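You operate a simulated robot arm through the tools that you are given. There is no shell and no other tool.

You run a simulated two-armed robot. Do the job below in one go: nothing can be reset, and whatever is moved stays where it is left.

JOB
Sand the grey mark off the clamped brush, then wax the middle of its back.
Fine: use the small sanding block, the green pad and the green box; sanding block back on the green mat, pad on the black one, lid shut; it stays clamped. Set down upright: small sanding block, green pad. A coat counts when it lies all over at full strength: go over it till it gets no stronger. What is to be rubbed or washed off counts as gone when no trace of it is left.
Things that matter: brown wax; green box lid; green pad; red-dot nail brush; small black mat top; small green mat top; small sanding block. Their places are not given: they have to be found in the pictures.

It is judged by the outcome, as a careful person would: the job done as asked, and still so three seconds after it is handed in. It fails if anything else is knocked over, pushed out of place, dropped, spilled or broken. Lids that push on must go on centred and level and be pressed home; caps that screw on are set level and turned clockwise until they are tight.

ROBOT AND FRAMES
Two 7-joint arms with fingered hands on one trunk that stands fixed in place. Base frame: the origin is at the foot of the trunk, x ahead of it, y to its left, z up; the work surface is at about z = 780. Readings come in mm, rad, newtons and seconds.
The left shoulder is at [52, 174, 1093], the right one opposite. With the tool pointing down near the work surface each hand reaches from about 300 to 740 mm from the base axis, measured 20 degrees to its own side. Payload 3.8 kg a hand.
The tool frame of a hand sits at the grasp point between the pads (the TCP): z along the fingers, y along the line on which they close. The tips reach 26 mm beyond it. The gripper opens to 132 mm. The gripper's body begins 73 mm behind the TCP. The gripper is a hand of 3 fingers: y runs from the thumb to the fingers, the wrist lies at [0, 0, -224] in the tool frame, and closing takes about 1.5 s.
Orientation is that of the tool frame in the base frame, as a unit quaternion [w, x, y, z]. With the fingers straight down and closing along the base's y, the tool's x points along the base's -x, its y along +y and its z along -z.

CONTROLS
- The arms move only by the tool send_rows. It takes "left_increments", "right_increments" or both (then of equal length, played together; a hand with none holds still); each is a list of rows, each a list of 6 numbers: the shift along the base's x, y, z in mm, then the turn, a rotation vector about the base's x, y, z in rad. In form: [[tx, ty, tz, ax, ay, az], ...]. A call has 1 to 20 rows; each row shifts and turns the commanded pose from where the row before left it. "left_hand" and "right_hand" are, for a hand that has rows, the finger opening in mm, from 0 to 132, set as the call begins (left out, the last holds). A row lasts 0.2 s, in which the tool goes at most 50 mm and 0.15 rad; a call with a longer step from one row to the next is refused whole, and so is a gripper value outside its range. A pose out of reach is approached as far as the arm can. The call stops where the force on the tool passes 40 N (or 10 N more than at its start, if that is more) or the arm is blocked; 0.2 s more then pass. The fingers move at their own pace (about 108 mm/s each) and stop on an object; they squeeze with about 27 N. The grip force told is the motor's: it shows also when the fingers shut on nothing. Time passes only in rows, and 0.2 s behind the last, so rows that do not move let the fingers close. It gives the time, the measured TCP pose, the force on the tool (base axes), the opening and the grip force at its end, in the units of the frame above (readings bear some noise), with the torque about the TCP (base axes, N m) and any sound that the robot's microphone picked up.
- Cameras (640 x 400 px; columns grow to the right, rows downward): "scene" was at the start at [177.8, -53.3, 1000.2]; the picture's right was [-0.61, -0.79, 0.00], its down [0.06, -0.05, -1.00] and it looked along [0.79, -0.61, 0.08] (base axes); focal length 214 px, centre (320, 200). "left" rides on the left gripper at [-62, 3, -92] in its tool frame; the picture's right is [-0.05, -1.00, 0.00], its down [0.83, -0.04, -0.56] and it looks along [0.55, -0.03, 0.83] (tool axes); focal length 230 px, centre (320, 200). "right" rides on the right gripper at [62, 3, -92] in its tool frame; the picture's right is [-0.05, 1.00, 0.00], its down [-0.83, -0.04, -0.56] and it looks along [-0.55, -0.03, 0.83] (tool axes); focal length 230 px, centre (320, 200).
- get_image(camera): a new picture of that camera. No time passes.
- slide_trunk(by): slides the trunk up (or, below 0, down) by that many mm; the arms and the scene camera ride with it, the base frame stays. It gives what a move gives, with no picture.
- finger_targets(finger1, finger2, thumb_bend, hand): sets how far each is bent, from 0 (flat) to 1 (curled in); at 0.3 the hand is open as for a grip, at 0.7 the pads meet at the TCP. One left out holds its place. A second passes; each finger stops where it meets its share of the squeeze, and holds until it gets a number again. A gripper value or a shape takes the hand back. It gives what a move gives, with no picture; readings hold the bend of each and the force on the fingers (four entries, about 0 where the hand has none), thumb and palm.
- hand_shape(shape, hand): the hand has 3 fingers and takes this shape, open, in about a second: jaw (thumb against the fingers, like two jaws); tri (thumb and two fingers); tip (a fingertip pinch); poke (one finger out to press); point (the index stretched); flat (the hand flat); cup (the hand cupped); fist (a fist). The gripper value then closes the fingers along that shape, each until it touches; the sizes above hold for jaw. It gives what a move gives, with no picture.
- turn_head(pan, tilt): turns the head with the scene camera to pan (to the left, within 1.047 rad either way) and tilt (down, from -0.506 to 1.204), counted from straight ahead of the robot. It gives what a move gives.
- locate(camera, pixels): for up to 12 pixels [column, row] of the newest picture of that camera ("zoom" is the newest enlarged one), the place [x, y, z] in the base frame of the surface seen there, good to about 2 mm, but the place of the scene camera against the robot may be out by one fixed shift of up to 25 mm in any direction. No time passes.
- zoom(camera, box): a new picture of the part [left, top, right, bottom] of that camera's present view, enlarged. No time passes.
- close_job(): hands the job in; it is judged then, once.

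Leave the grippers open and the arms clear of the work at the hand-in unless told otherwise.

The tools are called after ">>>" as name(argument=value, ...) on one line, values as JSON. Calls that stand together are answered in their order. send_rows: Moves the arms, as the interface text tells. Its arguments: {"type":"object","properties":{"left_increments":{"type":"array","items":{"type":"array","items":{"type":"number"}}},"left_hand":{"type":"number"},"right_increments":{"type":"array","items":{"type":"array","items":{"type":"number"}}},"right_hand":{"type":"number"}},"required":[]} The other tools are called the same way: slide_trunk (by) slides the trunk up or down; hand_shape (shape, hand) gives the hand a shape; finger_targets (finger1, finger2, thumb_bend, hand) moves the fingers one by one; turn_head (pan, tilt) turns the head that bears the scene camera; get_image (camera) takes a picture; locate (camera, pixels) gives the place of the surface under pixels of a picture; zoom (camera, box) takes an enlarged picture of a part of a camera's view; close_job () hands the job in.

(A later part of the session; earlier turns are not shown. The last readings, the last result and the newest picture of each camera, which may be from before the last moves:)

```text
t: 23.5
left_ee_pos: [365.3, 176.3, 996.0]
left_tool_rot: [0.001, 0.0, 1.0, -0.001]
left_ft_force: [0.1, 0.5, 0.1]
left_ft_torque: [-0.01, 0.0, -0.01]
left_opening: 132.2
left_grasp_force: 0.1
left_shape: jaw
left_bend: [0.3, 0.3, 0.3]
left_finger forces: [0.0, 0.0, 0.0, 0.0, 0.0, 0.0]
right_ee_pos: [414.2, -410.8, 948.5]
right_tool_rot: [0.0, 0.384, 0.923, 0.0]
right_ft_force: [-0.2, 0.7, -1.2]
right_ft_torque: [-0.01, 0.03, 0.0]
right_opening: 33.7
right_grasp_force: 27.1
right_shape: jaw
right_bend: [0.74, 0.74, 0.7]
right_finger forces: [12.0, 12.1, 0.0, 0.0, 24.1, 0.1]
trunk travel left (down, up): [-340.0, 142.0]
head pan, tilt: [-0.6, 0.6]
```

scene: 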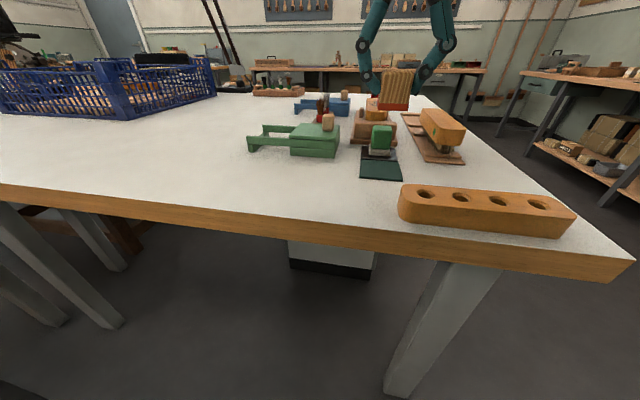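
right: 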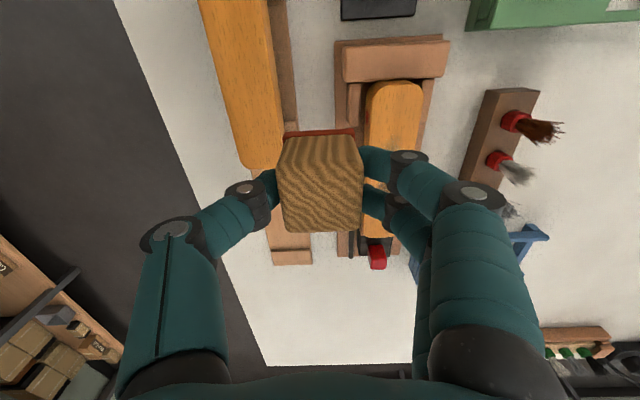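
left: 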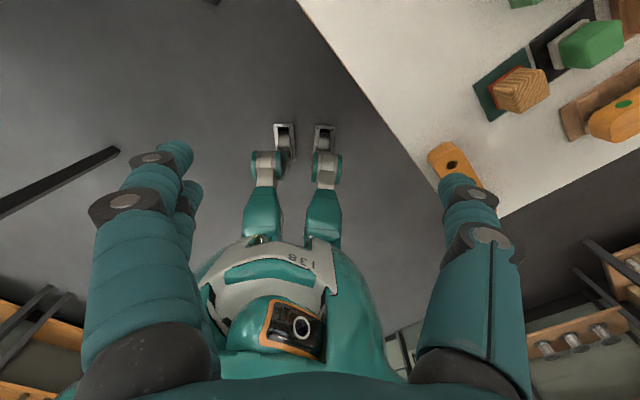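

Now I test reach again in the air towards (597,-520) at z≈935.

>>> send_rows(right_increments=[[30, -18, -2, 0, 0, 0], [30, -18, -2, 0, 0, 0], [30, -18, -2, 0, 0, 0], [31, -18, -2, 0, 0, 0], [31, -18, -2, 0, 0, 0], [31, -19, -2, 0, 0, 0], [0, 0, 0, 0, 0, 0]])

```text
t: 25.1
left_ee_pos: [365.6, 178.3, 995.5]
left_tool_rot: [0.0, 0.0, 1.0, 0.001]
left_ft_force: [-0.7, 0.7, -0.1]
left_ft_torque: [0.01, 0.01, -0.01]
left_opening: 131.9
left_grasp_force: 0.1
left_shape: jaw
left_bend: [0.3, 0.3, 0.3]
left_finger forces: [0.0, 0.1, 0.0, 0.0, 0.1, 0.1]
right_ee_pos: [586.9, -513.8, 935.0]
right_tool_rot: [0.0, 0.383, 0.924, 0.0]
right_ft_force: [-0.5, 0.9, 0.0]
right_ft_torque: [0.03, -0.04, -0.01]
right_opening: 33.3
right_grasp_force: 27.0
right_shape: jaw
right_bend: [0.74, 0.74, 0.7]
right_finger forces: [12.1, 12.3, 0.0, 0.0, 24.4, 0.0]
right hand out of reach, approached as far as the arm can: row 6
trunk travel left (down, up): [-340.0, 142.0]
head pan, tilt: [-0.6, 0.6]
```

With the trunk lower the hand reaches a≈778 before it stops. I return over the middle of the mark and lower to contact again.

>>> send_rows(right_increments=[[-7, 9, -5, 0, 0, 0], [-8, 9, -15, 0, 0, 0], [0, 0, -15, 0, 0, 0], [0, 0, -9, 0, 0, 0], [0, 0, -1.5, 0, 0, 0], [0, 0, -1.5, 0, 0, 0], [0, 0, 0, 0, 0, 0]])

>>> get_image(camera="right")

>>> get_image(camera="scene")

```text
t: 26.7
left_ee_pos: [367.4, 177.3, 995.8]
left_tool_rot: [0.0, 0.0, 1.0, 0.0]
left_ft_force: [-0.2, 0.7, 0.4]
left_ft_torque: [0.02, 0.04, -0.01]
left_opening: 131.9
left_grasp_force: 0.1
left_shape: jaw
left_bend: [0.3, 0.3, 0.3]
left_finger forces: [0.0, 0.0, 0.0, 0.0, 0.0, 0.0]
right_ee_pos: [571.6, -494.1, 888.5]
right_tool_rot: [0.0, 0.383, 0.924, 0.0]
right_ft_force: [-0.5, 0.0, -1.3]
right_ft_torque: [0.01, 0.0, 0.01]
right_opening: 33.3
right_grasp_force: 27.2
right_shape: jaw
right_bend: [0.74, 0.74, 0.7]
right_finger forces: [12.1, 12.4, 0.0, 0.0, 24.3, 0.1]
trunk travel left (down, up): [-340.0, 142.0]
head pan, tilt: [-0.6, 0.6]
```

```text
taken
```

right: 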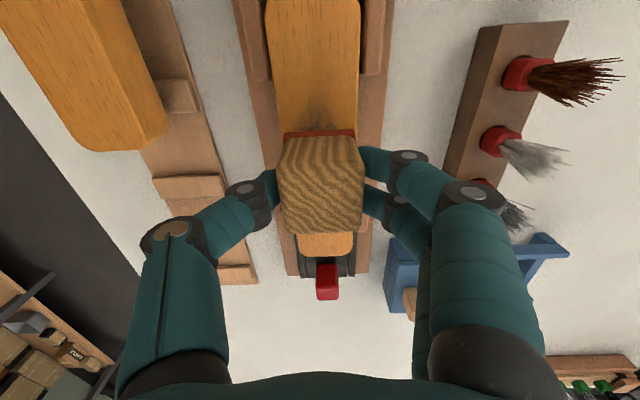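

```text
taken
```

scene: 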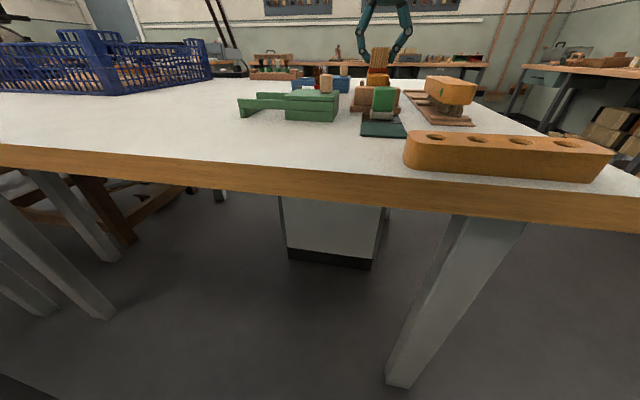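

Not quite touching at 888.5. I press about 2 mm further, then sand in strokes kept within reach: a from about 722 to 773.

>>> send_rows(right_increments=[[0, 0, -1, 0, 0, 0], [0, 0, -1, 0, 0, 0], [0, 0, -0.5, 0, 0, 0]])

```text
t: 27.5
left_ee_pos: [366.5, 176.5, 994.4]
left_tool_rot: [0.0, 0.0, 1.0, 0.0]
left_ft_force: [0.2, 0.2, -0.8]
left_ft_torque: [0.02, 0.0, 0.0]
left_opening: 131.8
left_grasp_force: 0.0
left_shape: jaw
left_bend: [0.3, 0.3, 0.3]
left_finger forces: [0.0, 0.1, 0.1, 0.0, 0.1, 0.0]
right_ee_pos: [570.8, -495.0, 887.3]
right_tool_rot: [0.001, 0.383, 0.924, 0.0]
right_ft_force: [-0.3, -0.8, 3.7]
right_ft_torque: [0.0, 0.0, 0.0]
right_opening: 33.5
right_grasp_force: 26.7
right_shape: jaw
right_bend: [0.74, 0.74, 0.7]
right_finger forces: [11.8, 12.1, 0.0, 0.0, 25.0, 0.1]
trunk travel left (down, up): [-340.0, 142.0]
head pan, tilt: [-0.6, 0.6]
```

Light contact, 3.7 N. I press 1 mm more and sand with long strokes.

>>> send_rows(right_increments=[[7, -7, -1, 0, 0, 0], [7, -7, 0, 0, 0, 0], [-9, 9, 0, 0, 0, 0], [-9, 9, 0, 0, 0, 0], [-9, 9, 0, 0, 0, 0], [-9, 9, 0, 0, 0, 0], [9, -9, 0, 0, 0, 0], [9, -9, 0, 0, 0, 0], [9, -9, 0, 0, 0, 0], [9, -9, 0, 0, 0, 0], [-9, 9, 0, 0, 0, 0], [-9, 9, 0, 0, 0, 0], [-9, 9, 0, 0, 0, 0], [-9, 9, 0, 0, 0, 0], [9, -9, 0, 0, 0, 0], [9, -9, 0, 0, 0, 0], [9, -9, 0, 0, 0, 0], [9, -9, 0, 0, 0, 0], [-7, 7, 0, 0, 0, 0], [-7, 7, 0, 0, 0, 0]])

```text
t: 31.7
left_ee_pos: [364.9, 177.7, 995.7]
left_tool_rot: [0.0, 0.0, 1.0, 0.0]
left_ft_force: [-0.5, 0.0, -0.1]
left_ft_torque: [0.02, -0.01, -0.01]
left_opening: 131.9
left_grasp_force: 0.0
left_shape: jaw
left_bend: [0.3, 0.3, 0.3]
left_finger forces: [0.0, 0.0, 0.0, 0.1, 0.0, 0.0]
right_ee_pos: [572.7, -494.7, 886.4]
right_tool_rot: [0.002, 0.384, 0.923, 0.0]
right_ft_force: [2.3, -2.6, 12.2]
right_ft_torque: [0.03, -0.08, -0.01]
right_opening: 33.7
right_grasp_force: 27.3
right_shape: jaw
right_bend: [0.74, 0.74, 0.71]
right_finger forces: [13.1, 13.3, 0.1, 0.0, 27.1, 0.0]
trunk travel left (down, up): [-340.0, 142.0]
head pan, tilt: [-0.6, 0.6]
```

12 N and no reach warning. I do another pass that goes a bit further out.

>>> send_rows(right_increments=[[8, -8, 0, 0, 0, 0], [8, -8, 0, 0, 0, 0], [3, -3, 0, 0, 0, 0], [-8, 8, 0, 0, 0, 0], [8, -8, 0, 0, 0, 0], [-8, 8, 0, 0, 0, 0], [8, -8, 0, 0, 0, 0], [-8, 8, 0, 0, 0, 0], [-8, 8, 0, 0, 0, 0], [-8, 8, 0, 0, 0, 0], [-8, 8, 0, 0, 0, 0], [-8, 8, 0, 0, 0, 0], [8, -8, 0, 0, 0, 0], [8, -8, 0, 0, 0, 0], [8, -8, 0, 0, 0, 0], [-8, 8, 0, 0, 0, 0], [-8, 8, 0, 0, 0, 0], [-8, 8, 0, 0, 0, 0]])

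```text
t: 35.5
left_ee_pos: [366.0, 177.5, 995.0]
left_tool_rot: [0.0, -0.001, 1.0, 0.0]
left_ft_force: [-0.8, -0.4, -0.1]
left_ft_torque: [0.03, 0.03, 0.02]
left_opening: 131.7
left_grasp_force: 0.0
left_shape: jaw
left_bend: [0.3, 0.3, 0.3]
left_finger forces: [0.0, 0.1, 0.1, 0.0, 0.1, 0.0]
right_ee_pos: [551.1, -473.6, 886.1]
right_tool_rot: [0.001, 0.384, 0.923, 0.0]
right_ft_force: [2.4, -2.4, 8.0]
right_ft_torque: [0.02, -0.04, -0.01]
right_opening: 33.8
right_grasp_force: 27.4
right_shape: jaw
right_bend: [0.74, 0.74, 0.71]
right_finger forces: [13.4, 13.4, 0.1, 0.0, 26.6, 0.1]
trunk travel left (down, up): [-340.0, 142.0]
head pan, tilt: [-0.6, 0.6]
```

No reach warning up to a≈781. I lift and back off to inspect the back.

>>> send_rows(right_increments=[[0, 0, 15, 0, 0, 0], [0, 0, 25, 0, 0, 0], [-25, 25, 10, 0, 0, 0], [-30, 30, 0, 0, 0, 0], [-15, 15, 0, 0, 0, 0], [0, 0, 0, 0, 0, 0]])

>>> get_image(camera="right")

>>> zoom(camera="right", box=[280, 225, 380, 325])

>>> zoom(camera="scene", box=[350, 60, 420, 110])

```text
t: 36.9
left_ee_pos: [366.3, 176.9, 995.8]
left_tool_rot: [0.0, 0.0, 1.0, -0.001]
left_ft_force: [0.2, 0.4, 0.4]
left_ft_torque: [0.01, 0.01, -0.01]
left_opening: 131.9
left_grasp_force: 0.0
left_shape: jaw
left_bend: [0.3, 0.3, 0.3]
left_finger forces: [0.0, 0.0, 0.0, 0.0, 0.0, 0.1]
right_ee_pos: [481.6, -404.3, 934.5]
right_tool_rot: [0.001, 0.384, 0.924, 0.0]
right_ft_force: [0.1, 0.8, -0.9]
right_ft_torque: [0.04, 0.01, 0.0]
right_opening: 33.9
right_grasp_force: 27.2
right_shape: jaw
right_bend: [0.74, 0.74, 0.71]
right_finger forces: [12.7, 13.0, 0.0, 0.0, 25.6, 0.1]
trunk travel left (down, up): [-340.0, 142.0]
head pan, tilt: [-0.6, 0.6]
```

```text
taken
```

right: 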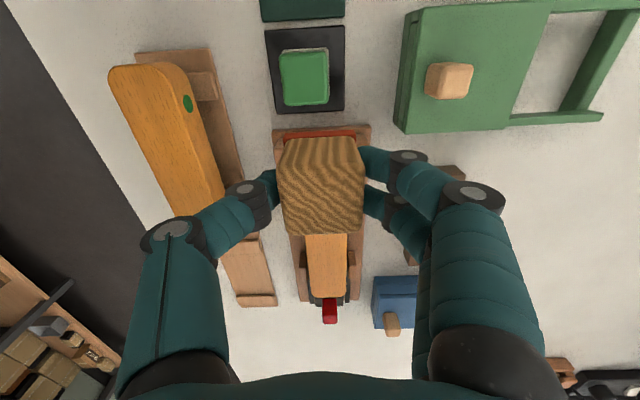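

```text
4.00 times, centred on (330, 275) of right
```

zoom: 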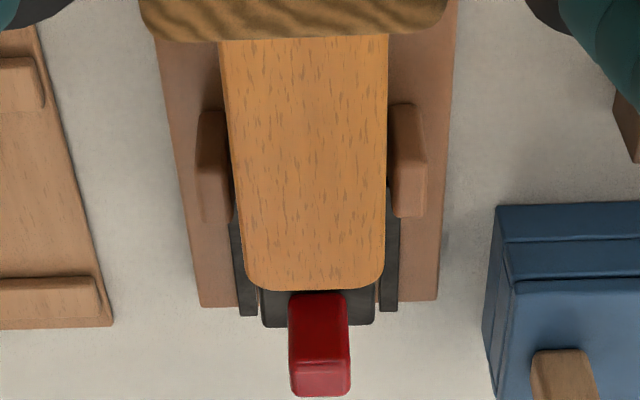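

```text
8.00 times, centred on (385, 85) of scene
```

zoom: 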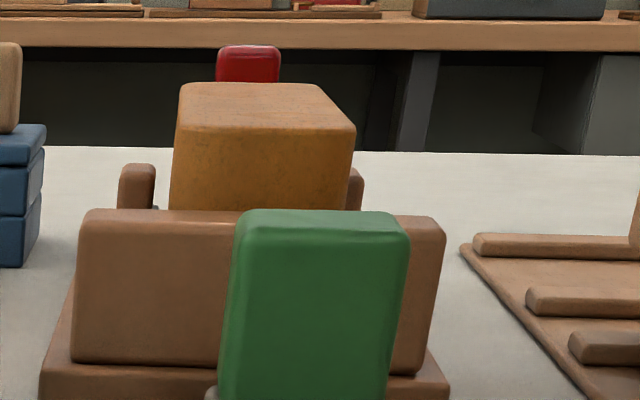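

The far half is clean. I move back above the green mat at a safe height, from where the whole back can be seen.

>>> send_rows(right_increments=[[-30, 25, 0, 0, 0, 0], [-30, 25, 0, 0, 0, 0], [-29, 25, 0, 0, 0, 0], [0, 0, 0, 0, 0, 0]])

>>> get_image(camera="right")

>>> zoom(camera="right", box=[280, 240, 400, 370])

```text
t: 37.9
left_ee_pos: [366.9, 177.4, 995.9]
left_tool_rot: [0.001, 0.001, 1.0, -0.001]
left_ft_force: [0.5, -0.3, -0.5]
left_ft_torque: [0.0, 0.03, -0.02]
left_opening: 131.9
left_grasp_force: 0.1
left_shape: jaw
left_bend: [0.3, 0.3, 0.3]
left_finger forces: [0.0, 0.1, 0.1, 0.0, 0.0, 0.1]
right_ee_pos: [391.4, -329.0, 934.3]
right_tool_rot: [0.0, 0.383, 0.924, 0.0]
right_ft_force: [-0.4, -0.2, -0.6]
right_ft_torque: [0.0, -0.01, 0.0]
right_opening: 33.4
right_grasp_force: 26.9
right_shape: jaw
right_bend: [0.74, 0.74, 0.71]
right_finger forces: [12.6, 12.8, 0.0, 0.0, 25.4, 0.1]
trunk travel left (down, up): [-340.0, 142.0]
head pan, tilt: [-0.6, 0.6]
```

```text
taken
```

right: 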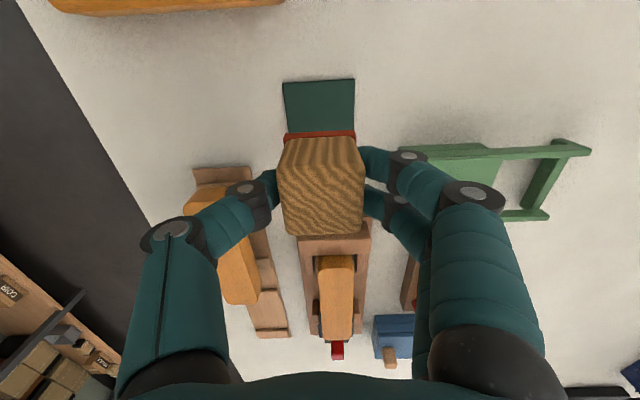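

```text
3.08 times, centred on (340, 305) of right
```

zoom: 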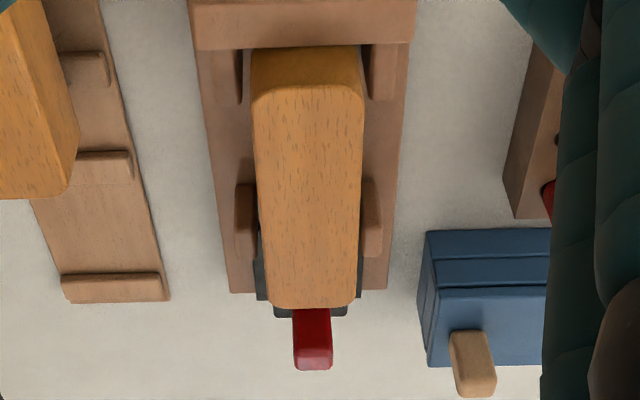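

The back looks clean with no grey left. I put the block back on the green mat: straight down to just above, then slowly to touch.

>>> send_rows(right_increments=[[0.5, 0, -25, 0, 0, 0], [0.5, 0, -30, 0, 0, 0], [0, 0, -30, 0, 0, 0], [0, 0, -14, 0, 0, 0], [0, 0, -3, 0, 0, 0], [0, 0, -2, 0, 0, 0], [0, 0, -1, 0, 0, 0], [0, 0, 0, 0, 0, 0]])

>>> zoom(camera="scene", box=[340, 60, 440, 150])

```text
t: 39.7
left_ee_pos: [366.8, 177.3, 995.2]
left_tool_rot: [0.0, 0.0, 1.0, 0.0]
left_ft_force: [-0.7, -0.1, -1.4]
left_ft_torque: [-0.01, 0.05, -0.02]
left_opening: 131.9
left_grasp_force: 0.0
left_shape: jaw
left_bend: [0.3, 0.3, 0.3]
left_finger forces: [0.1, 0.1, 0.0, 0.1, 0.1, 0.1]
right_ee_pos: [393.3, -329.3, 829.7]
right_tool_rot: [0.0, 0.382, 0.924, 0.0]
right_ft_force: [1.0, 0.2, -0.4]
right_ft_torque: [0.02, -0.02, 0.03]
right_opening: 33.6
right_grasp_force: 26.7
right_shape: jaw
right_bend: [0.74, 0.74, 0.71]
right_finger forces: [12.5, 12.8, 0.1, 0.0, 25.3, 0.0]
trunk travel left (down, up): [-340.0, 142.0]
head pan, tilt: [-0.6, 0.6]
```

```text
4.44 times, centred on (390, 105) of scene
```

zoom: 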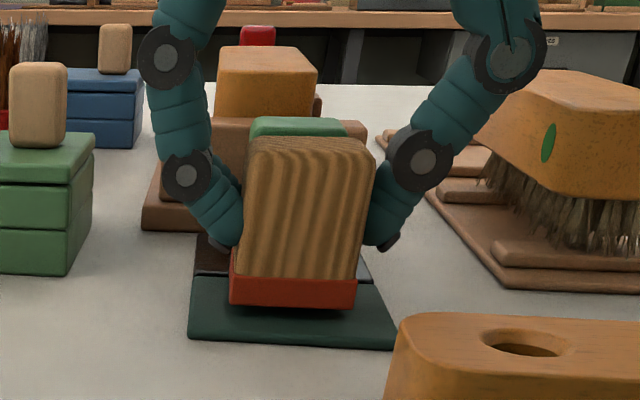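

The block is a little above the mat still. I lower in 1 mm steps until it touches.

>>> send_rows(right_increments=[[0, 0, -1, 0, 0, 0], [0, 0, -1, 0, 0, 0], [0, 0, 0, 0, 0, 0]])

```text
t: 40.5
left_ee_pos: [366.4, 177.5, 995.5]
left_tool_rot: [0.0, 0.001, 1.0, 0.0]
left_ft_force: [0.2, -0.6, -0.3]
left_ft_torque: [0.01, -0.04, -0.02]
left_opening: 132.2
left_grasp_force: 0.1
left_shape: jaw
left_bend: [0.3, 0.3, 0.3]
left_finger forces: [0.1, 0.0, 0.1, 0.0, 0.0, 0.0]
right_ee_pos: [393.1, -328.0, 827.9]
right_tool_rot: [0.0, 0.382, 0.924, 0.0]
right_ft_force: [-0.5, 0.6, -0.3]
right_ft_torque: [0.01, -0.01, 0.01]
right_opening: 33.6
right_grasp_force: 27.0
right_shape: jaw
right_bend: [0.74, 0.74, 0.71]
right_finger forces: [12.5, 12.8, 0.1, 0.0, 25.3, 0.1]
trunk travel left (down, up): [-340.0, 142.0]
head pan, tilt: [-0.6, 0.6]
```

No touch yet at 827.9. I go on.

>>> send_rows(right_increments=[[0, 0, -1, 0, 0, 0], [0, 0, -0.5, 0, 0, 0], [0, 0, 0, 0, 0, 0]])

```text
t: 41.3
left_ee_pos: [366.4, 177.2, 996.6]
left_tool_rot: [0.0, 0.0, 1.0, -0.001]
left_ft_force: [0.8, 0.1, 1.1]
left_ft_torque: [-0.01, -0.03, 0.01]
left_opening: 131.8
left_grasp_force: 0.0
left_shape: jaw
left_bend: [0.3, 0.3, 0.3]
left_finger forces: [0.1, 0.1, 0.1, 0.1, 0.0, 0.0]
right_ee_pos: [393.1, -329.3, 827.3]
right_tool_rot: [0.0, 0.383, 0.924, 0.0]
right_ft_force: [-0.6, 0.3, -0.6]
right_ft_torque: [0.0, -0.03, -0.02]
right_opening: 33.5
right_grasp_force: 26.6
right_shape: jaw
right_bend: [0.74, 0.74, 0.71]
right_finger forces: [12.5, 12.8, 0.0, 0.0, 25.3, 0.0]
trunk travel left (down, up): [-340.0, 142.0]
head pan, tilt: [-0.6, 0.6]
```

>>> send_rows(right_increments=[[0, 0, -1, 0, 0, 0], [0, 0, -0.5, 0, 0, 0], [0, 0, 0, 0, 0, 0]])

>>> zoom(camera="scene", box=[340, 60, 440, 150])

```text
t: 42.1
left_ee_pos: [366.7, 178.5, 996.1]
left_tool_rot: [0.001, 0.0, 1.0, 0.0]
left_ft_force: [-1.0, 0.4, 0.9]
left_ft_torque: [-0.04, 0.0, 0.0]
left_opening: 131.8
left_grasp_force: 0.1
left_shape: jaw
left_bend: [0.3, 0.3, 0.3]
left_finger forces: [0.0, 0.1, 0.1, 0.0, 0.0, 0.0]
right_ee_pos: [392.9, -329.5, 824.6]
right_tool_rot: [0.0, 0.383, 0.924, 0.0]
right_ft_force: [-0.7, -0.6, 1.9]
right_ft_torque: [-0.02, -0.03, 0.0]
right_opening: 33.7
right_grasp_force: 26.8
right_shape: jaw
right_bend: [0.74, 0.74, 0.71]
right_finger forces: [12.5, 12.6, 0.1, 0.0, 25.8, 0.0]
trunk travel left (down, up): [-340.0, 142.0]
head pan, tilt: [-0.6, 0.6]
```

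```text
4.44 times, centred on (390, 105) of scene
```

zoom: 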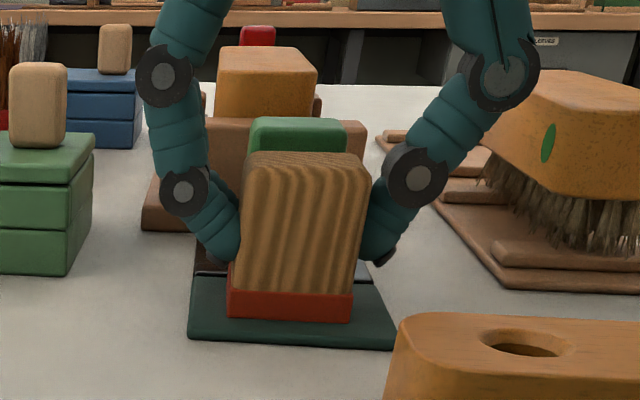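

Contact at 1.9 N; the block stands on the mat. I open the fingers gently to release it.

>>> send_rows(right_increments=[[0, 0, -0.5, 0, 0, 0], [0, 0, 0, 0, 0, 0], [0, 0, 0, 0, 0, 0], [0, 0, 0, 0, 0, 0], [0, 0, 0, 0, 0, 0]], right_hand=80)

>>> get_image(camera="right")

>>> zoom(camera="scene", box=[340, 60, 440, 150])

```text
t: 43.3
left_ee_pos: [365.7, 177.6, 994.3]
left_tool_rot: [0.0, 0.0, 1.0, -0.001]
left_ft_force: [-1.3, 0.4, -0.3]
left_ft_torque: [0.01, 0.01, -0.01]
left_opening: 131.9
left_grasp_force: 0.0
left_shape: jaw
left_bend: [0.3, 0.3, 0.3]
left_finger forces: [0.1, 0.0, 0.0, 0.0, 0.0, 0.0]
right_ee_pos: [393.2, -329.1, 824.5]
right_tool_rot: [0.0, 0.383, 0.924, 0.0]
right_ft_force: [0.0, 0.5, 0.2]
right_ft_torque: [0.0, -0.03, 0.01]
right_opening: 79.8
right_grasp_force: 0.0
right_shape: jaw
right_bend: [0.71, 0.71, 0.71]
right_finger forces: [0.0, 0.1, 0.1, 0.0, 0.0, 0.1]
trunk travel left (down, up): [-340.0, 142.0]
head pan, tilt: [-0.6, 0.6]
```

```text
taken
```

right: 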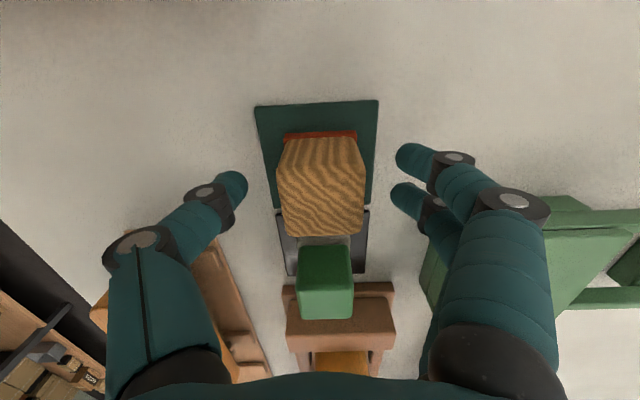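

```text
4.44 times, centred on (390, 105) of scene
```

zoom: 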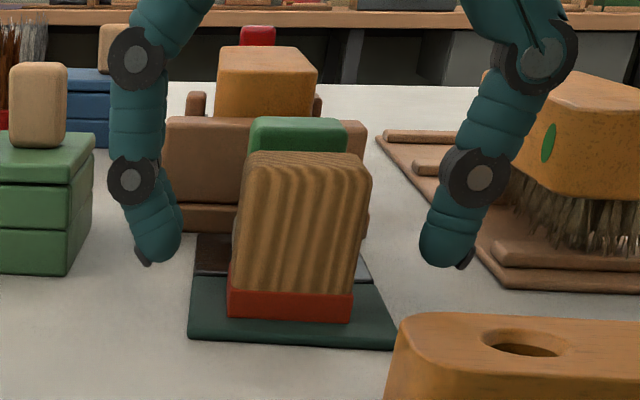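

The block stands upright on the green mat. I raise the hand and go over to inspect the brush back closely.

>>> send_rows(right_increments=[[0, 0, 20, 0, 0, 0], [0, 0, 40, 0, 0, 0], [0, 0, 40, 0, 0, 0], [25, -20, 25, 0, 0, 0], [30, -25, 10, 0, 0, 0], [30, -25, 0, 0, 0, 0], [28, -26, 0, 0, 0, 0], [0, 0, 0, 0, 0, 0]], right_hand=132)

>>> get_image(camera="right")

>>> zoom(camera="right", box=[270, 100, 370, 300])

```text
t: 45.1
left_ee_pos: [367.1, 177.6, 994.9]
left_tool_rot: [0.0, 0.001, 1.0, 0.0]
left_ft_force: [0.3, 0.5, -0.2]
left_ft_torque: [-0.01, 0.02, 0.01]
left_opening: 131.9
left_grasp_force: 0.1
left_shape: jaw
left_bend: [0.3, 0.3, 0.3]
left_finger forces: [0.1, 0.0, 0.0, 0.0, 0.1, 0.1]
right_ee_pos: [504.8, -425.6, 961.1]
right_tool_rot: [0.0, 0.383, 0.924, 0.0]
right_ft_force: [0.4, -0.6, 0.3]
right_ft_torque: [-0.01, 0.02, 0.04]
right_opening: 131.8
right_grasp_force: 0.1
right_shape: jaw
right_bend: [0.3, 0.3, 0.3]
right_finger forces: [0.1, 0.0, 0.0, 0.1, 0.1, 0.0]
trunk travel left (down, up): [-340.0, 142.0]
head pan, tilt: [-0.6, 0.6]
```

```text
taken
```

right: 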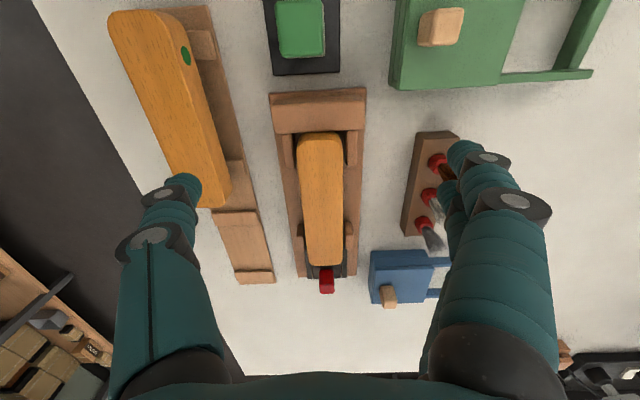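

```text
2.00 times, centred on (320, 200) of right
```

zoom: 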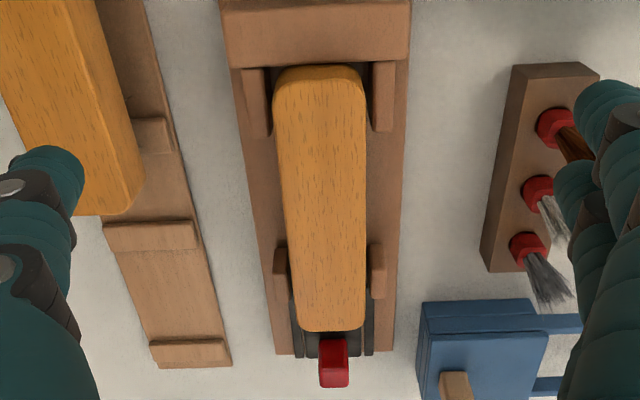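

The grey mark seems gone. I zoom in more on the middle to make sure no trace is left.

>>> zoom(camera="right", box=[295, 130, 350, 200])

>>> zoom(camera="right", box=[295, 190, 350, 270])

>>> locate(camera="right", pixels=[[441, 28], [425, 35], [455, 35], [425, 15], [462, 15], [392, 85], [500, 82], [408, 10], [521, 10], [590, 72], [503, 76], [570, 50]])

```text
5.71 times, centred on (322, 165) of right
```

zoom: 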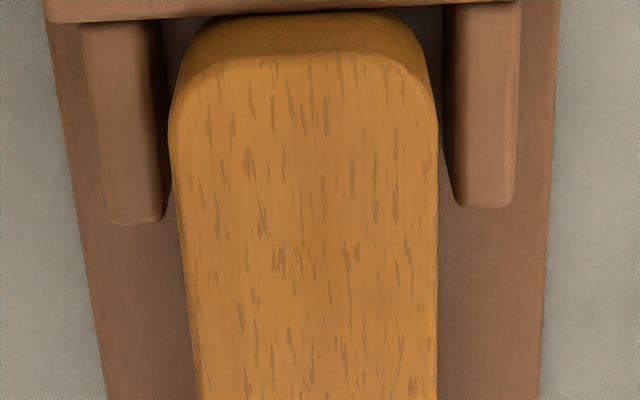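

```text
5.00 times, centred on (322, 230) of right
```

zoom: 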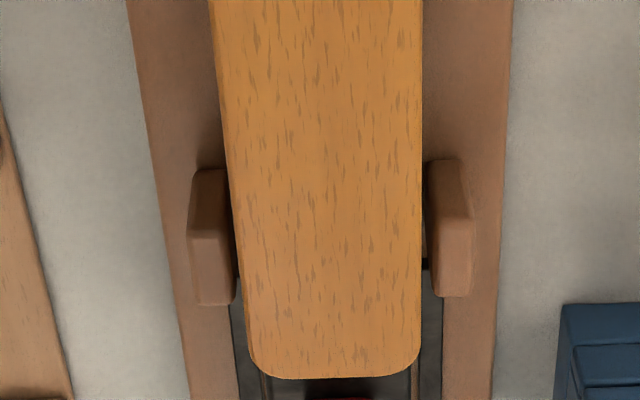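

```text
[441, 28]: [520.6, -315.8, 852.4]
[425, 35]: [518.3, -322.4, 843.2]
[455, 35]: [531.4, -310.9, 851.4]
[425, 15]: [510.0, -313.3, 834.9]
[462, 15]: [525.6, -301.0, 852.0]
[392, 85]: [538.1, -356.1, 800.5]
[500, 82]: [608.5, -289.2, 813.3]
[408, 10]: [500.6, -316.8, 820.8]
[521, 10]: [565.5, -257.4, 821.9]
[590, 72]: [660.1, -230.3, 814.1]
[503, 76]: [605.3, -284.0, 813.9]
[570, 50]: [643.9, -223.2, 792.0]
```

No trace of the grey is left. In table axes the knob of the green box is centred at a≈587, b≈149, i.e. (520,-310), with its top at z 852 and the lid top at 821. I move above it with a narrower opening.

>>> send_rows(right_increments=[[4, 29, 0, 0, 0, 0], [4, 29, 0, 0, 0, 0], [4, 29, -10, 0, 0, 0], [4, 29, -20, 0, 0, 0], [0, 0, -20, 0, 0, 0], [0, 0, 0, 0, 0, 0]], right_hand=60)

>>> get_image(camera="right")

>>> get_image(camera="scene")

```text
t: 46.5
left_ee_pos: [366.5, 177.0, 995.2]
left_tool_rot: [0.0, 0.0, 1.0, 0.0]
left_ft_force: [0.4, -0.7, 0.4]
left_ft_torque: [0.01, -0.02, 0.0]
left_opening: 131.9
left_grasp_force: 0.1
left_shape: jaw
left_bend: [0.3, 0.3, 0.3]
left_finger forces: [0.1, 0.0, 0.0, 0.0, 0.0, 0.0]
right_ee_pos: [522.6, -309.4, 909.6]
right_tool_rot: [0.001, 0.383, 0.924, -0.001]
right_ft_force: [-0.9, 0.2, 0.0]
right_ft_torque: [0.0, -0.05, -0.02]
right_opening: 60.8
right_grasp_force: 0.0
right_shape: jaw
right_bend: [0.73, 0.73, 0.7]
right_finger forces: [0.0, 0.0, 0.0, 0.0, 0.1, 0.0]
trunk travel left (down, up): [-340.0, 142.0]
head pan, tilt: [-0.6, 0.6]
```

```text
taken
```

right: 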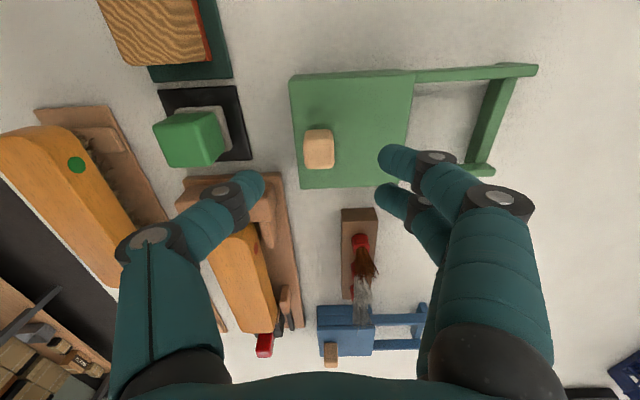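

```text
taken
```

scene: 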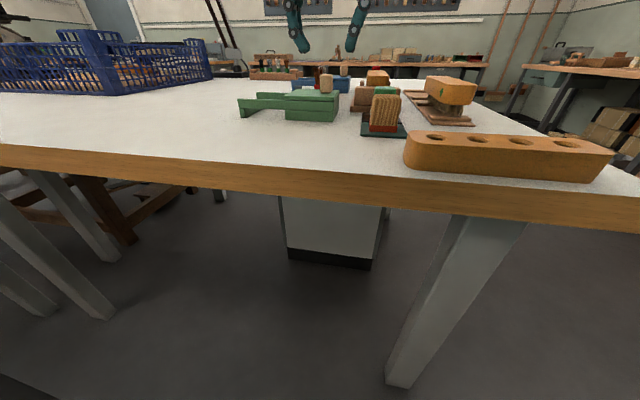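

The knob lies between the fingers at (319,148). I locate the box, lid and rail edges from this view.

>>> zoom(camera="right", box=[270, 50, 550, 225])

>>> locate(camera="right", pixels=[[319, 148], [306, 148], [331, 148], [319, 134], [319, 162], [295, 82], [408, 78], [302, 184], [398, 182], [415, 75], [535, 69], [490, 170]])

```text
2.29 times, centred on (410, 138) of right
```

zoom: 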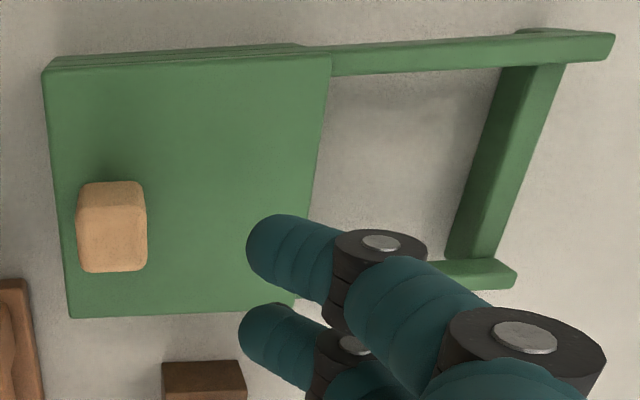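

```text
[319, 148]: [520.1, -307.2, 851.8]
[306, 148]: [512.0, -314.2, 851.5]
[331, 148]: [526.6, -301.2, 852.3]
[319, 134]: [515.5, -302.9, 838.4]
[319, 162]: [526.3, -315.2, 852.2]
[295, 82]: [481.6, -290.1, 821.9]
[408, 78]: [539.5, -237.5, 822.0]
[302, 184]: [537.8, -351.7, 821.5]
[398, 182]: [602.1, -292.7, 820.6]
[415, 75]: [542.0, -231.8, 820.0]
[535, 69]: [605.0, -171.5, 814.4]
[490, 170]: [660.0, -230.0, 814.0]
```

Knob centre a≈586.5, b≈149.5; my TCP is within 2 mm of it. I lower to z≈853 so the tips clear the lid top by about 6 mm.

>>> send_rows(right_increments=[[-1, 1, -20, 0, 0, 0], [0, 0, -20, 0, 0, 0], [0, 0, -12, 0, 0, 0], [0, 0, -4, 0, 0, 0], [0, 0, 0, 0, 0, 0]])

>>> get_image(camera="right")

>>> zoom(camera="scene", box=[230, 50, 400, 150])

```text
t: 47.7
left_ee_pos: [365.8, 177.0, 994.9]
left_tool_rot: [0.0, 0.0, 1.0, 0.0]
left_ft_force: [0.1, -0.1, -1.1]
left_ft_torque: [-0.01, -0.02, -0.01]
left_opening: 132.0
left_grasp_force: 0.0
left_shape: jaw
left_bend: [0.3, 0.3, 0.3]
left_finger forces: [0.0, 0.0, 0.0, 0.0, 0.1, 0.1]
right_ee_pos: [520.8, -307.7, 854.1]
right_tool_rot: [0.0, 0.382, 0.924, 0.0]
right_ft_force: [0.5, 1.2, 1.1]
right_ft_torque: [-0.01, -0.01, -0.03]
right_opening: 60.7
right_grasp_force: 0.1
right_shape: jaw
right_bend: [0.73, 0.73, 0.7]
right_finger forces: [0.0, 0.0, 0.0, 0.0, 0.0, 0.0]
trunk travel left (down, up): [-340.0, 142.0]
head pan, tilt: [-0.6, 0.6]
```

```text
taken
```

right: 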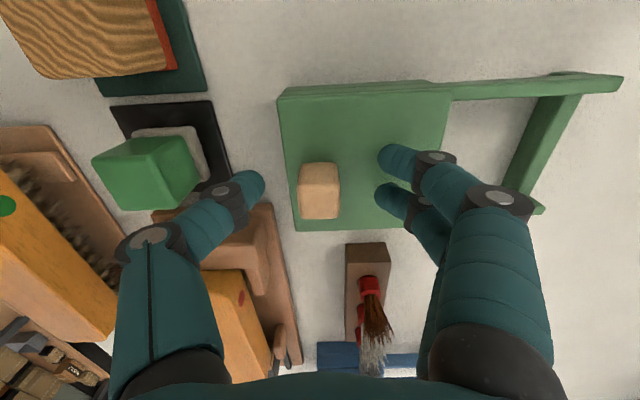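

```text
3.76 times, centred on (315, 100) of scene
```

zoom: 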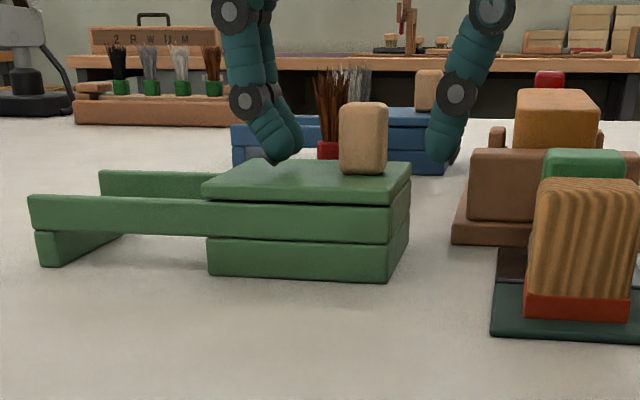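

The knob is caged between thumb and fingers. I narrow the opening to 30 mm and push the lid slowly in the +b direction, i.e. (+x,+y), watching the force.

>>> send_rows(right_increments=[[0, 0, 0, 0, 0, 0], [0, 0, 0, 0, 0, 0], [0, 0, 0, 0, 0, 0], [4, 4, 0, 0, 0, 0], [4, 4, 0, 0, 0, 0], [4, 4, 0, 0, 0, 0]], right_hand=30)

>>> get_image(camera="right")

>>> zoom(camera="scene", box=[230, 50, 400, 150])

```text
t: 49.1
left_ee_pos: [365.9, 177.5, 994.6]
left_tool_rot: [0.0, 0.0, 1.0, 0.0]
left_ft_force: [0.2, 0.0, 0.5]
left_ft_torque: [0.04, -0.03, 0.01]
left_opening: 132.0
left_grasp_force: 0.0
left_shape: jaw
left_bend: [0.3, 0.3, 0.3]
left_finger forces: [0.0, 0.1, 0.1, 0.0, 0.1, 0.0]
right_ee_pos: [532.3, -295.5, 853.8]
right_tool_rot: [0.0, 0.383, 0.924, 0.0]
right_ft_force: [-0.7, -0.4, -0.2]
right_ft_torque: [0.0, 0.04, -0.01]
right_opening: 30.5
right_grasp_force: 0.1
right_shape: jaw
right_bend: [0.73, 0.73, 0.7]
right_finger forces: [0.0, 0.0, 0.0, 0.1, 0.5, 0.1]
trunk travel left (down, up): [-340.0, 142.0]
head pan, tilt: [-0.6, 0.6]
```

```text
taken
```

right: 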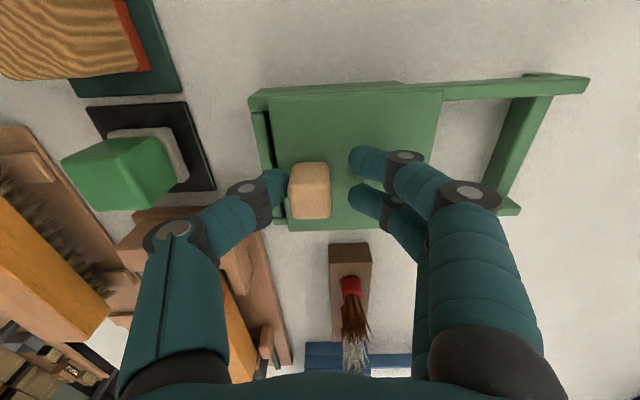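

```text
3.76 times, centred on (315, 100) of scene
```

zoom: 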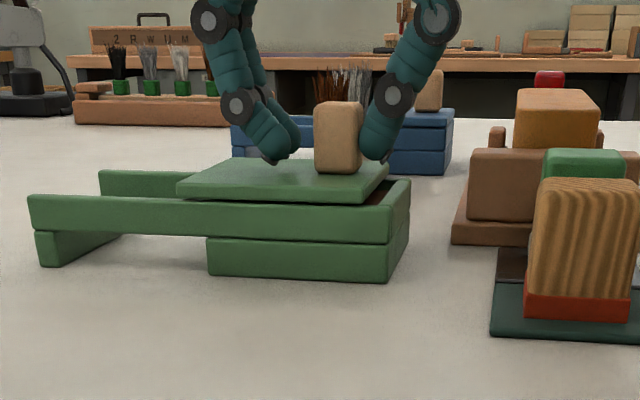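

The lid slides easily and the box stays put; brown shows at the edge. I push on another 64 mm.

>>> send_rows(right_increments=[[5, 5, 0, 0, 0, 0], [5, 5, 0, 0, 0, 0], [5, 5, 0, 0, 0, 0], [5, 5, 0, 0, 0, 0], [5, 5, 0, 0, 0, 0], [5, 5, 0, 0, 0, 0], [5, 5, 0, 0, 0, 0], [5, 5, 0, 0, 0, 0]])

>>> get_image(camera="right")

>>> zoom(camera="scene", box=[230, 50, 400, 150])

```text
t: 50.9
left_ee_pos: [365.2, 178.0, 995.0]
left_tool_rot: [0.0, 0.0, 1.0, 0.0]
left_ft_force: [0.7, 0.2, 0.0]
left_ft_torque: [0.04, -0.03, 0.01]
left_opening: 132.2
left_grasp_force: 0.0
left_shape: jaw
left_bend: [0.3, 0.3, 0.3]
left_finger forces: [0.0, 0.1, 0.0, 0.0, 0.1, 0.1]
right_ee_pos: [562.9, -266.8, 854.3]
right_tool_rot: [0.0, 0.383, 0.924, 0.0]
right_ft_force: [-0.1, -0.6, 0.2]
right_ft_torque: [-0.03, 0.0, -0.01]
right_opening: 30.3
right_grasp_force: 0.1
right_shape: jaw
right_bend: [0.73, 0.73, 0.7]
right_finger forces: [0.0, 0.0, 0.0, 0.0, 0.4, 0.1]
right hand out of reach, approached as far as the arm can: row 7, 8
trunk travel left (down, up): [-340.0, 142.0]
head pan, tilt: [-0.6, 0.6]
```

```text
taken
```

right: 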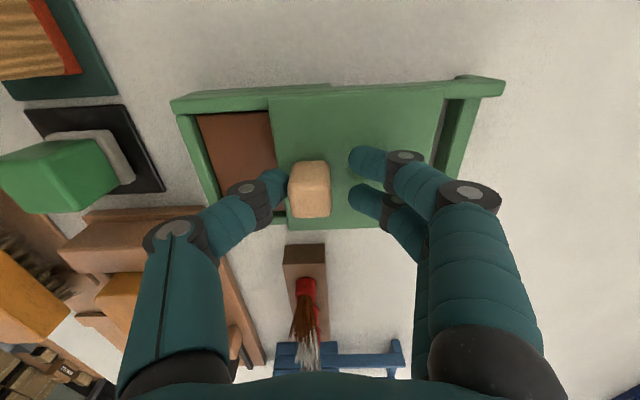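

```text
3.76 times, centred on (315, 100) of scene
```

zoom: 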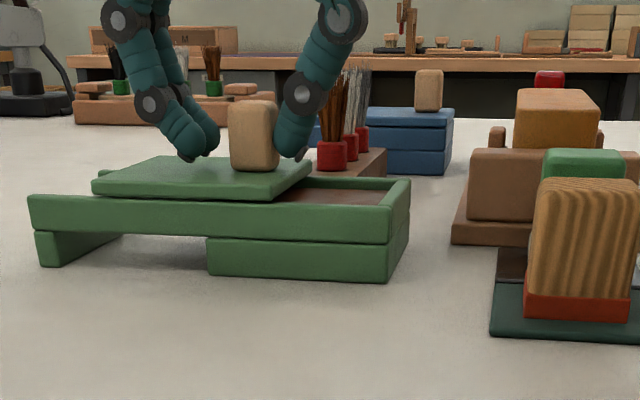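

The arm reports out of reach at (563,-267), so the lid is open about 54 mm. Brown wax shows in the gap. I open the fingers, rise, and look at the opening before deciding whether it is wide enough.

>>> send_rows(right_increments=[[0, 0, 0, 0, 0, 0], [0, 0, 0, 0, 0, 0], [0, 0, 20, 0, 0, 0], [0, 0, 30, 0, 0, 0], [-10, -10, 30, 0, 0, 0], [-15, -15, 10, 0, 0, 0], [0, 0, 0, 0, 0, 0]], right_hand=70)

>>> get_image(camera="right")

>>> zoom(camera="right", box=[250, 60, 490, 220])

```text
t: 52.5
left_ee_pos: [366.2, 176.7, 994.7]
left_tool_rot: [0.0, 0.0, 1.0, 0.0]
left_ft_force: [0.1, -0.2, 0.6]
left_ft_torque: [-0.01, 0.0, -0.04]
left_opening: 132.1
left_grasp_force: 0.0
left_shape: jaw
left_bend: [0.3, 0.3, 0.3]
left_finger forces: [0.0, 0.1, 0.0, 0.0, 0.2, 0.1]
right_ee_pos: [538.8, -290.7, 944.5]
right_tool_rot: [0.0, 0.384, 0.923, -0.001]
right_ft_force: [-0.5, 0.0, 0.2]
right_ft_torque: [0.01, 0.01, 0.01]
right_opening: 69.3
right_grasp_force: 0.1
right_shape: jaw
right_bend: [0.72, 0.72, 0.7]
right_finger forces: [0.0, 0.0, 0.1, 0.1, 0.0, 0.1]
trunk travel left (down, up): [-340.0, 142.0]
head pan, tilt: [-0.6, 0.6]
```

```text
taken
```

right: 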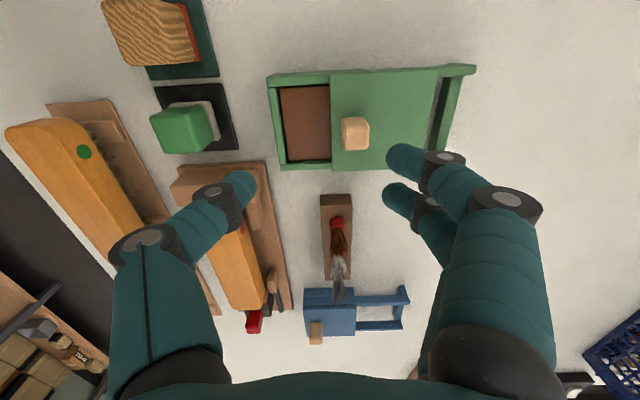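

```text
2.50 times, centred on (370, 140) of right
```

zoom: 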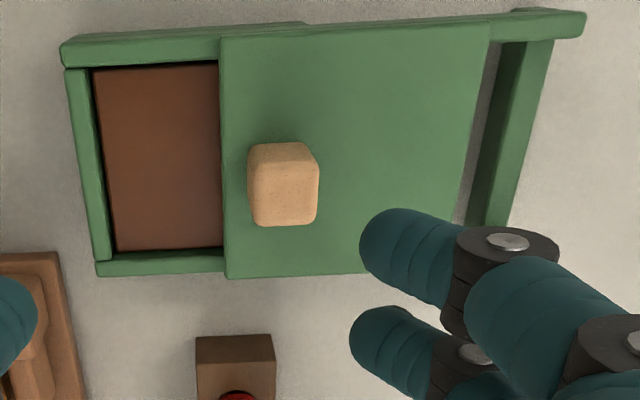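

>>> locate(camera="zoom", pixels=[[105, 80], [208, 75], [125, 235], [212, 235], [160, 150], [75, 60], [105, 262], [235, 50], [240, 265], [475, 40], [570, 20], [282, 190]])

>>> locate(camera="right", pixels=[[185, 128], [172, 130], [200, 125], [180, 112], [180, 145], [215, 118], [212, 105], [345, 200], [337, 225], [338, 260], [326, 200], [348, 270]])

```text
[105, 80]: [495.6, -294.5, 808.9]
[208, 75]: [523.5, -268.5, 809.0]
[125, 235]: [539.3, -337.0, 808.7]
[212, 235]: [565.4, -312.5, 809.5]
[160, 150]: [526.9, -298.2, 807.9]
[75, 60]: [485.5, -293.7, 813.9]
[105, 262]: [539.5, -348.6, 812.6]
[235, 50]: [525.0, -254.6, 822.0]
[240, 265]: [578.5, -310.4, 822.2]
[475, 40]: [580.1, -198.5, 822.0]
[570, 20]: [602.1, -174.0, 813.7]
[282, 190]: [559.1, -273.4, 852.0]
```

```text
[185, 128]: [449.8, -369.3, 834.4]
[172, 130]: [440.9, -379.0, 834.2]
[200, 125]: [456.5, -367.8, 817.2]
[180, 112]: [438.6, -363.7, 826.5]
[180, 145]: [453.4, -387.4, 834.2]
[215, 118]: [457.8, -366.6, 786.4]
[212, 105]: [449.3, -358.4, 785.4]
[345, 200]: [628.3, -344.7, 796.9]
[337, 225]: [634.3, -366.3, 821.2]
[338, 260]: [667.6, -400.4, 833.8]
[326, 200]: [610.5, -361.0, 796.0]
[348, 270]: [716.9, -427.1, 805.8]
```

The wax surface is at z≈809, the rim 814, and the gap is about 47 mm wide, tight for a 40 mm felt. I want the lid open more. In the air I turn the hand's yaw back towards 0 and test if it reaches further.

>>> send_rows(right_increments=[[0, 0, 0, 0, 0, 0.13], [0, 0, 0, 0, 0, 0.13], [0, 0, 0, 0, 0, 0.13], [0, 0, 0, 0, 0, 0.13], [10, 10, -10, 0, 0, 0], [10, 10, -10, 0, 0, 0], [10, 10, -10, 0, 0, 0], [10, 10, -10, 0, 0, 0], [10, 10, -10, 0, 0, 0], [0, 0, 0, 0, 0, 0]])

>>> get_image(camera="right")

```text
t: 54.7
left_ee_pos: [366.4, 176.9, 995.3]
left_tool_rot: [-0.001, 0.0, 1.0, -0.001]
left_ft_force: [0.0, -0.2, -0.1]
left_ft_torque: [0.02, -0.03, 0.02]
left_opening: 131.9
left_grasp_force: 0.0
left_shape: jaw
left_bend: [0.3, 0.3, 0.3]
left_finger forces: [0.0, 0.0, 0.0, 0.0, 0.1, 0.0]
right_ee_pos: [567.8, -263.8, 916.0]
right_tool_rot: [0.001, 0.132, 0.991, 0.0]
right_ft_force: [0.7, -0.5, -0.2]
right_ft_torque: [-0.04, -0.02, 0.01]
right_opening: 69.5
right_grasp_force: 0.1
right_shape: jaw
right_bend: [0.72, 0.72, 0.7]
right_finger forces: [0.0, 0.0, 0.0, 0.1, 0.0, 0.0]
right hand out of reach, approached as far as the arm can: row 7, 8, 9
trunk travel left (down, up): [-340.0, 142.0]
head pan, tilt: [-0.6, 0.6]
```

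```text
taken
```

right: 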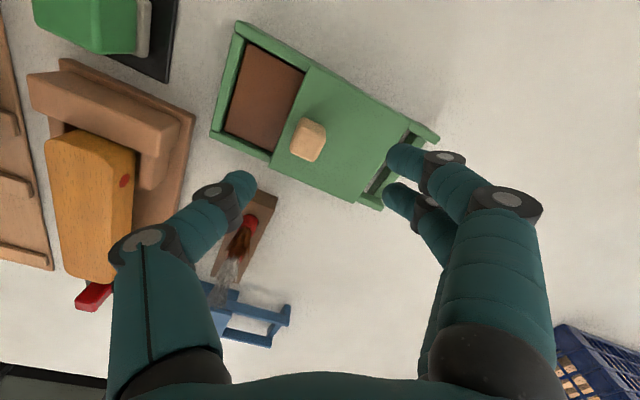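

Changing yaw makes no difference. I go back a little and put the trunk back to its first height, keeping the hand in the air, to test reach there.

>>> send_rows(right_increments=[[-15, -15, 0, 0, 0, 0], [-15, -15, 0, 0, 0, 0], [-15, -15, 0, 0, 0, 0]])

>>> slide_trunk(by=60)

```text
t: 55.5
left_ee_pos: [366.6, 178.3, 996.0]
left_tool_rot: [0.001, 0.001, 1.0, 0.0]
left_ft_force: [0.0, 0.0, -0.9]
left_ft_torque: [0.0, -0.01, 0.01]
left_opening: 131.9
left_grasp_force: 0.0
left_shape: jaw
left_bend: [0.3, 0.3, 0.3]
left_finger forces: [0.0, 0.1, 0.0, 0.0, 0.0, 0.0]
right_ee_pos: [522.0, -311.1, 913.4]
right_tool_rot: [0.0, 0.133, 0.991, 0.0]
right_ft_force: [-0.1, 0.5, 0.9]
right_ft_torque: [0.02, 0.01, -0.01]
right_opening: 69.4
right_grasp_force: 0.0
right_shape: jaw
right_bend: [0.72, 0.72, 0.7]
right_finger forces: [0.0, 0.1, 0.0, 0.0, 0.1, 0.0]
trunk travel left (down, up): [-340.0, 142.0]
head pan, tilt: [-0.6, 0.6]
```

```text
t: 56.5
left_ee_pos: [366.9, 177.9, 1054.9]
left_tool_rot: [0.0, 0.0, 1.0, 0.0]
left_ft_force: [-0.2, 0.3, 0.2]
left_ft_torque: [0.01, -0.02, 0.05]
left_opening: 131.9
left_grasp_force: 0.0
left_shape: jaw
left_bend: [0.3, 0.3, 0.3]
left_finger forces: [0.0, 0.0, 0.0, 0.0, 0.0, 0.0]
right_ee_pos: [523.8, -310.0, 974.2]
right_tool_rot: [-0.001, 0.133, 0.991, 0.0]
right_ft_force: [-0.4, -0.3, -0.5]
right_ft_torque: [-0.04, 0.0, 0.01]
right_opening: 69.6
right_grasp_force: 0.0
right_shape: jaw
right_bend: [0.72, 0.72, 0.7]
right_finger forces: [0.0, 0.1, 0.0, 0.0, 0.0, 0.0]
trunk travel left (down, up): [-400.0, 82.0]
head pan, tilt: [-0.6, 0.6]
```

The trunk is at its first height, hand at z=974. I lower the hand to about 895 and test moving out again.

>>> send_rows(right_increments=[[0, 0, -27, 0, 0, 0], [0, 0, -27, 0, 0, 0], [0, 0, -26, 0, 0, 0], [10, 10, 0, 0, 0, 0], [10, 10, 0, 0, 0, 0], [10, 10, 0, 0, 0, 0], [10, 10, 0, 0, 0, 0], [10, 10, 0, 0, 0, 0], [10, 10, 0, 0, 0, 0], [10, 10, 0, 0, 0, 0]])

```text
t: 58.7
left_ee_pos: [367.0, 177.3, 1054.7]
left_tool_rot: [0.001, 0.0, 1.0, 0.0]
left_ft_force: [0.0, 0.8, 1.2]
left_ft_torque: [-0.03, -0.01, 0.01]
left_opening: 132.0
left_grasp_force: 0.1
left_shape: jaw
left_bend: [0.3, 0.3, 0.3]
left_finger forces: [0.1, 0.1, 0.1, 0.0, 0.1, 0.0]
right_ee_pos: [542.6, -274.7, 894.6]
right_tool_rot: [0.0, 0.134, 0.991, 0.0]
right_ft_force: [-1.1, -0.2, 0.7]
right_ft_torque: [0.01, 0.01, -0.03]
right_opening: 69.3
right_grasp_force: 0.1
right_shape: jaw
right_bend: [0.72, 0.72, 0.7]
right_finger forces: [0.0, 0.0, 0.1, 0.0, 0.1, 0.1]
right hand out of reach, approached as far as the arm can: row 6, 7, 8, 9, 10
trunk travel left (down, up): [-400.0, 82.0]
head pan, tilt: [-0.6, 0.6]
```

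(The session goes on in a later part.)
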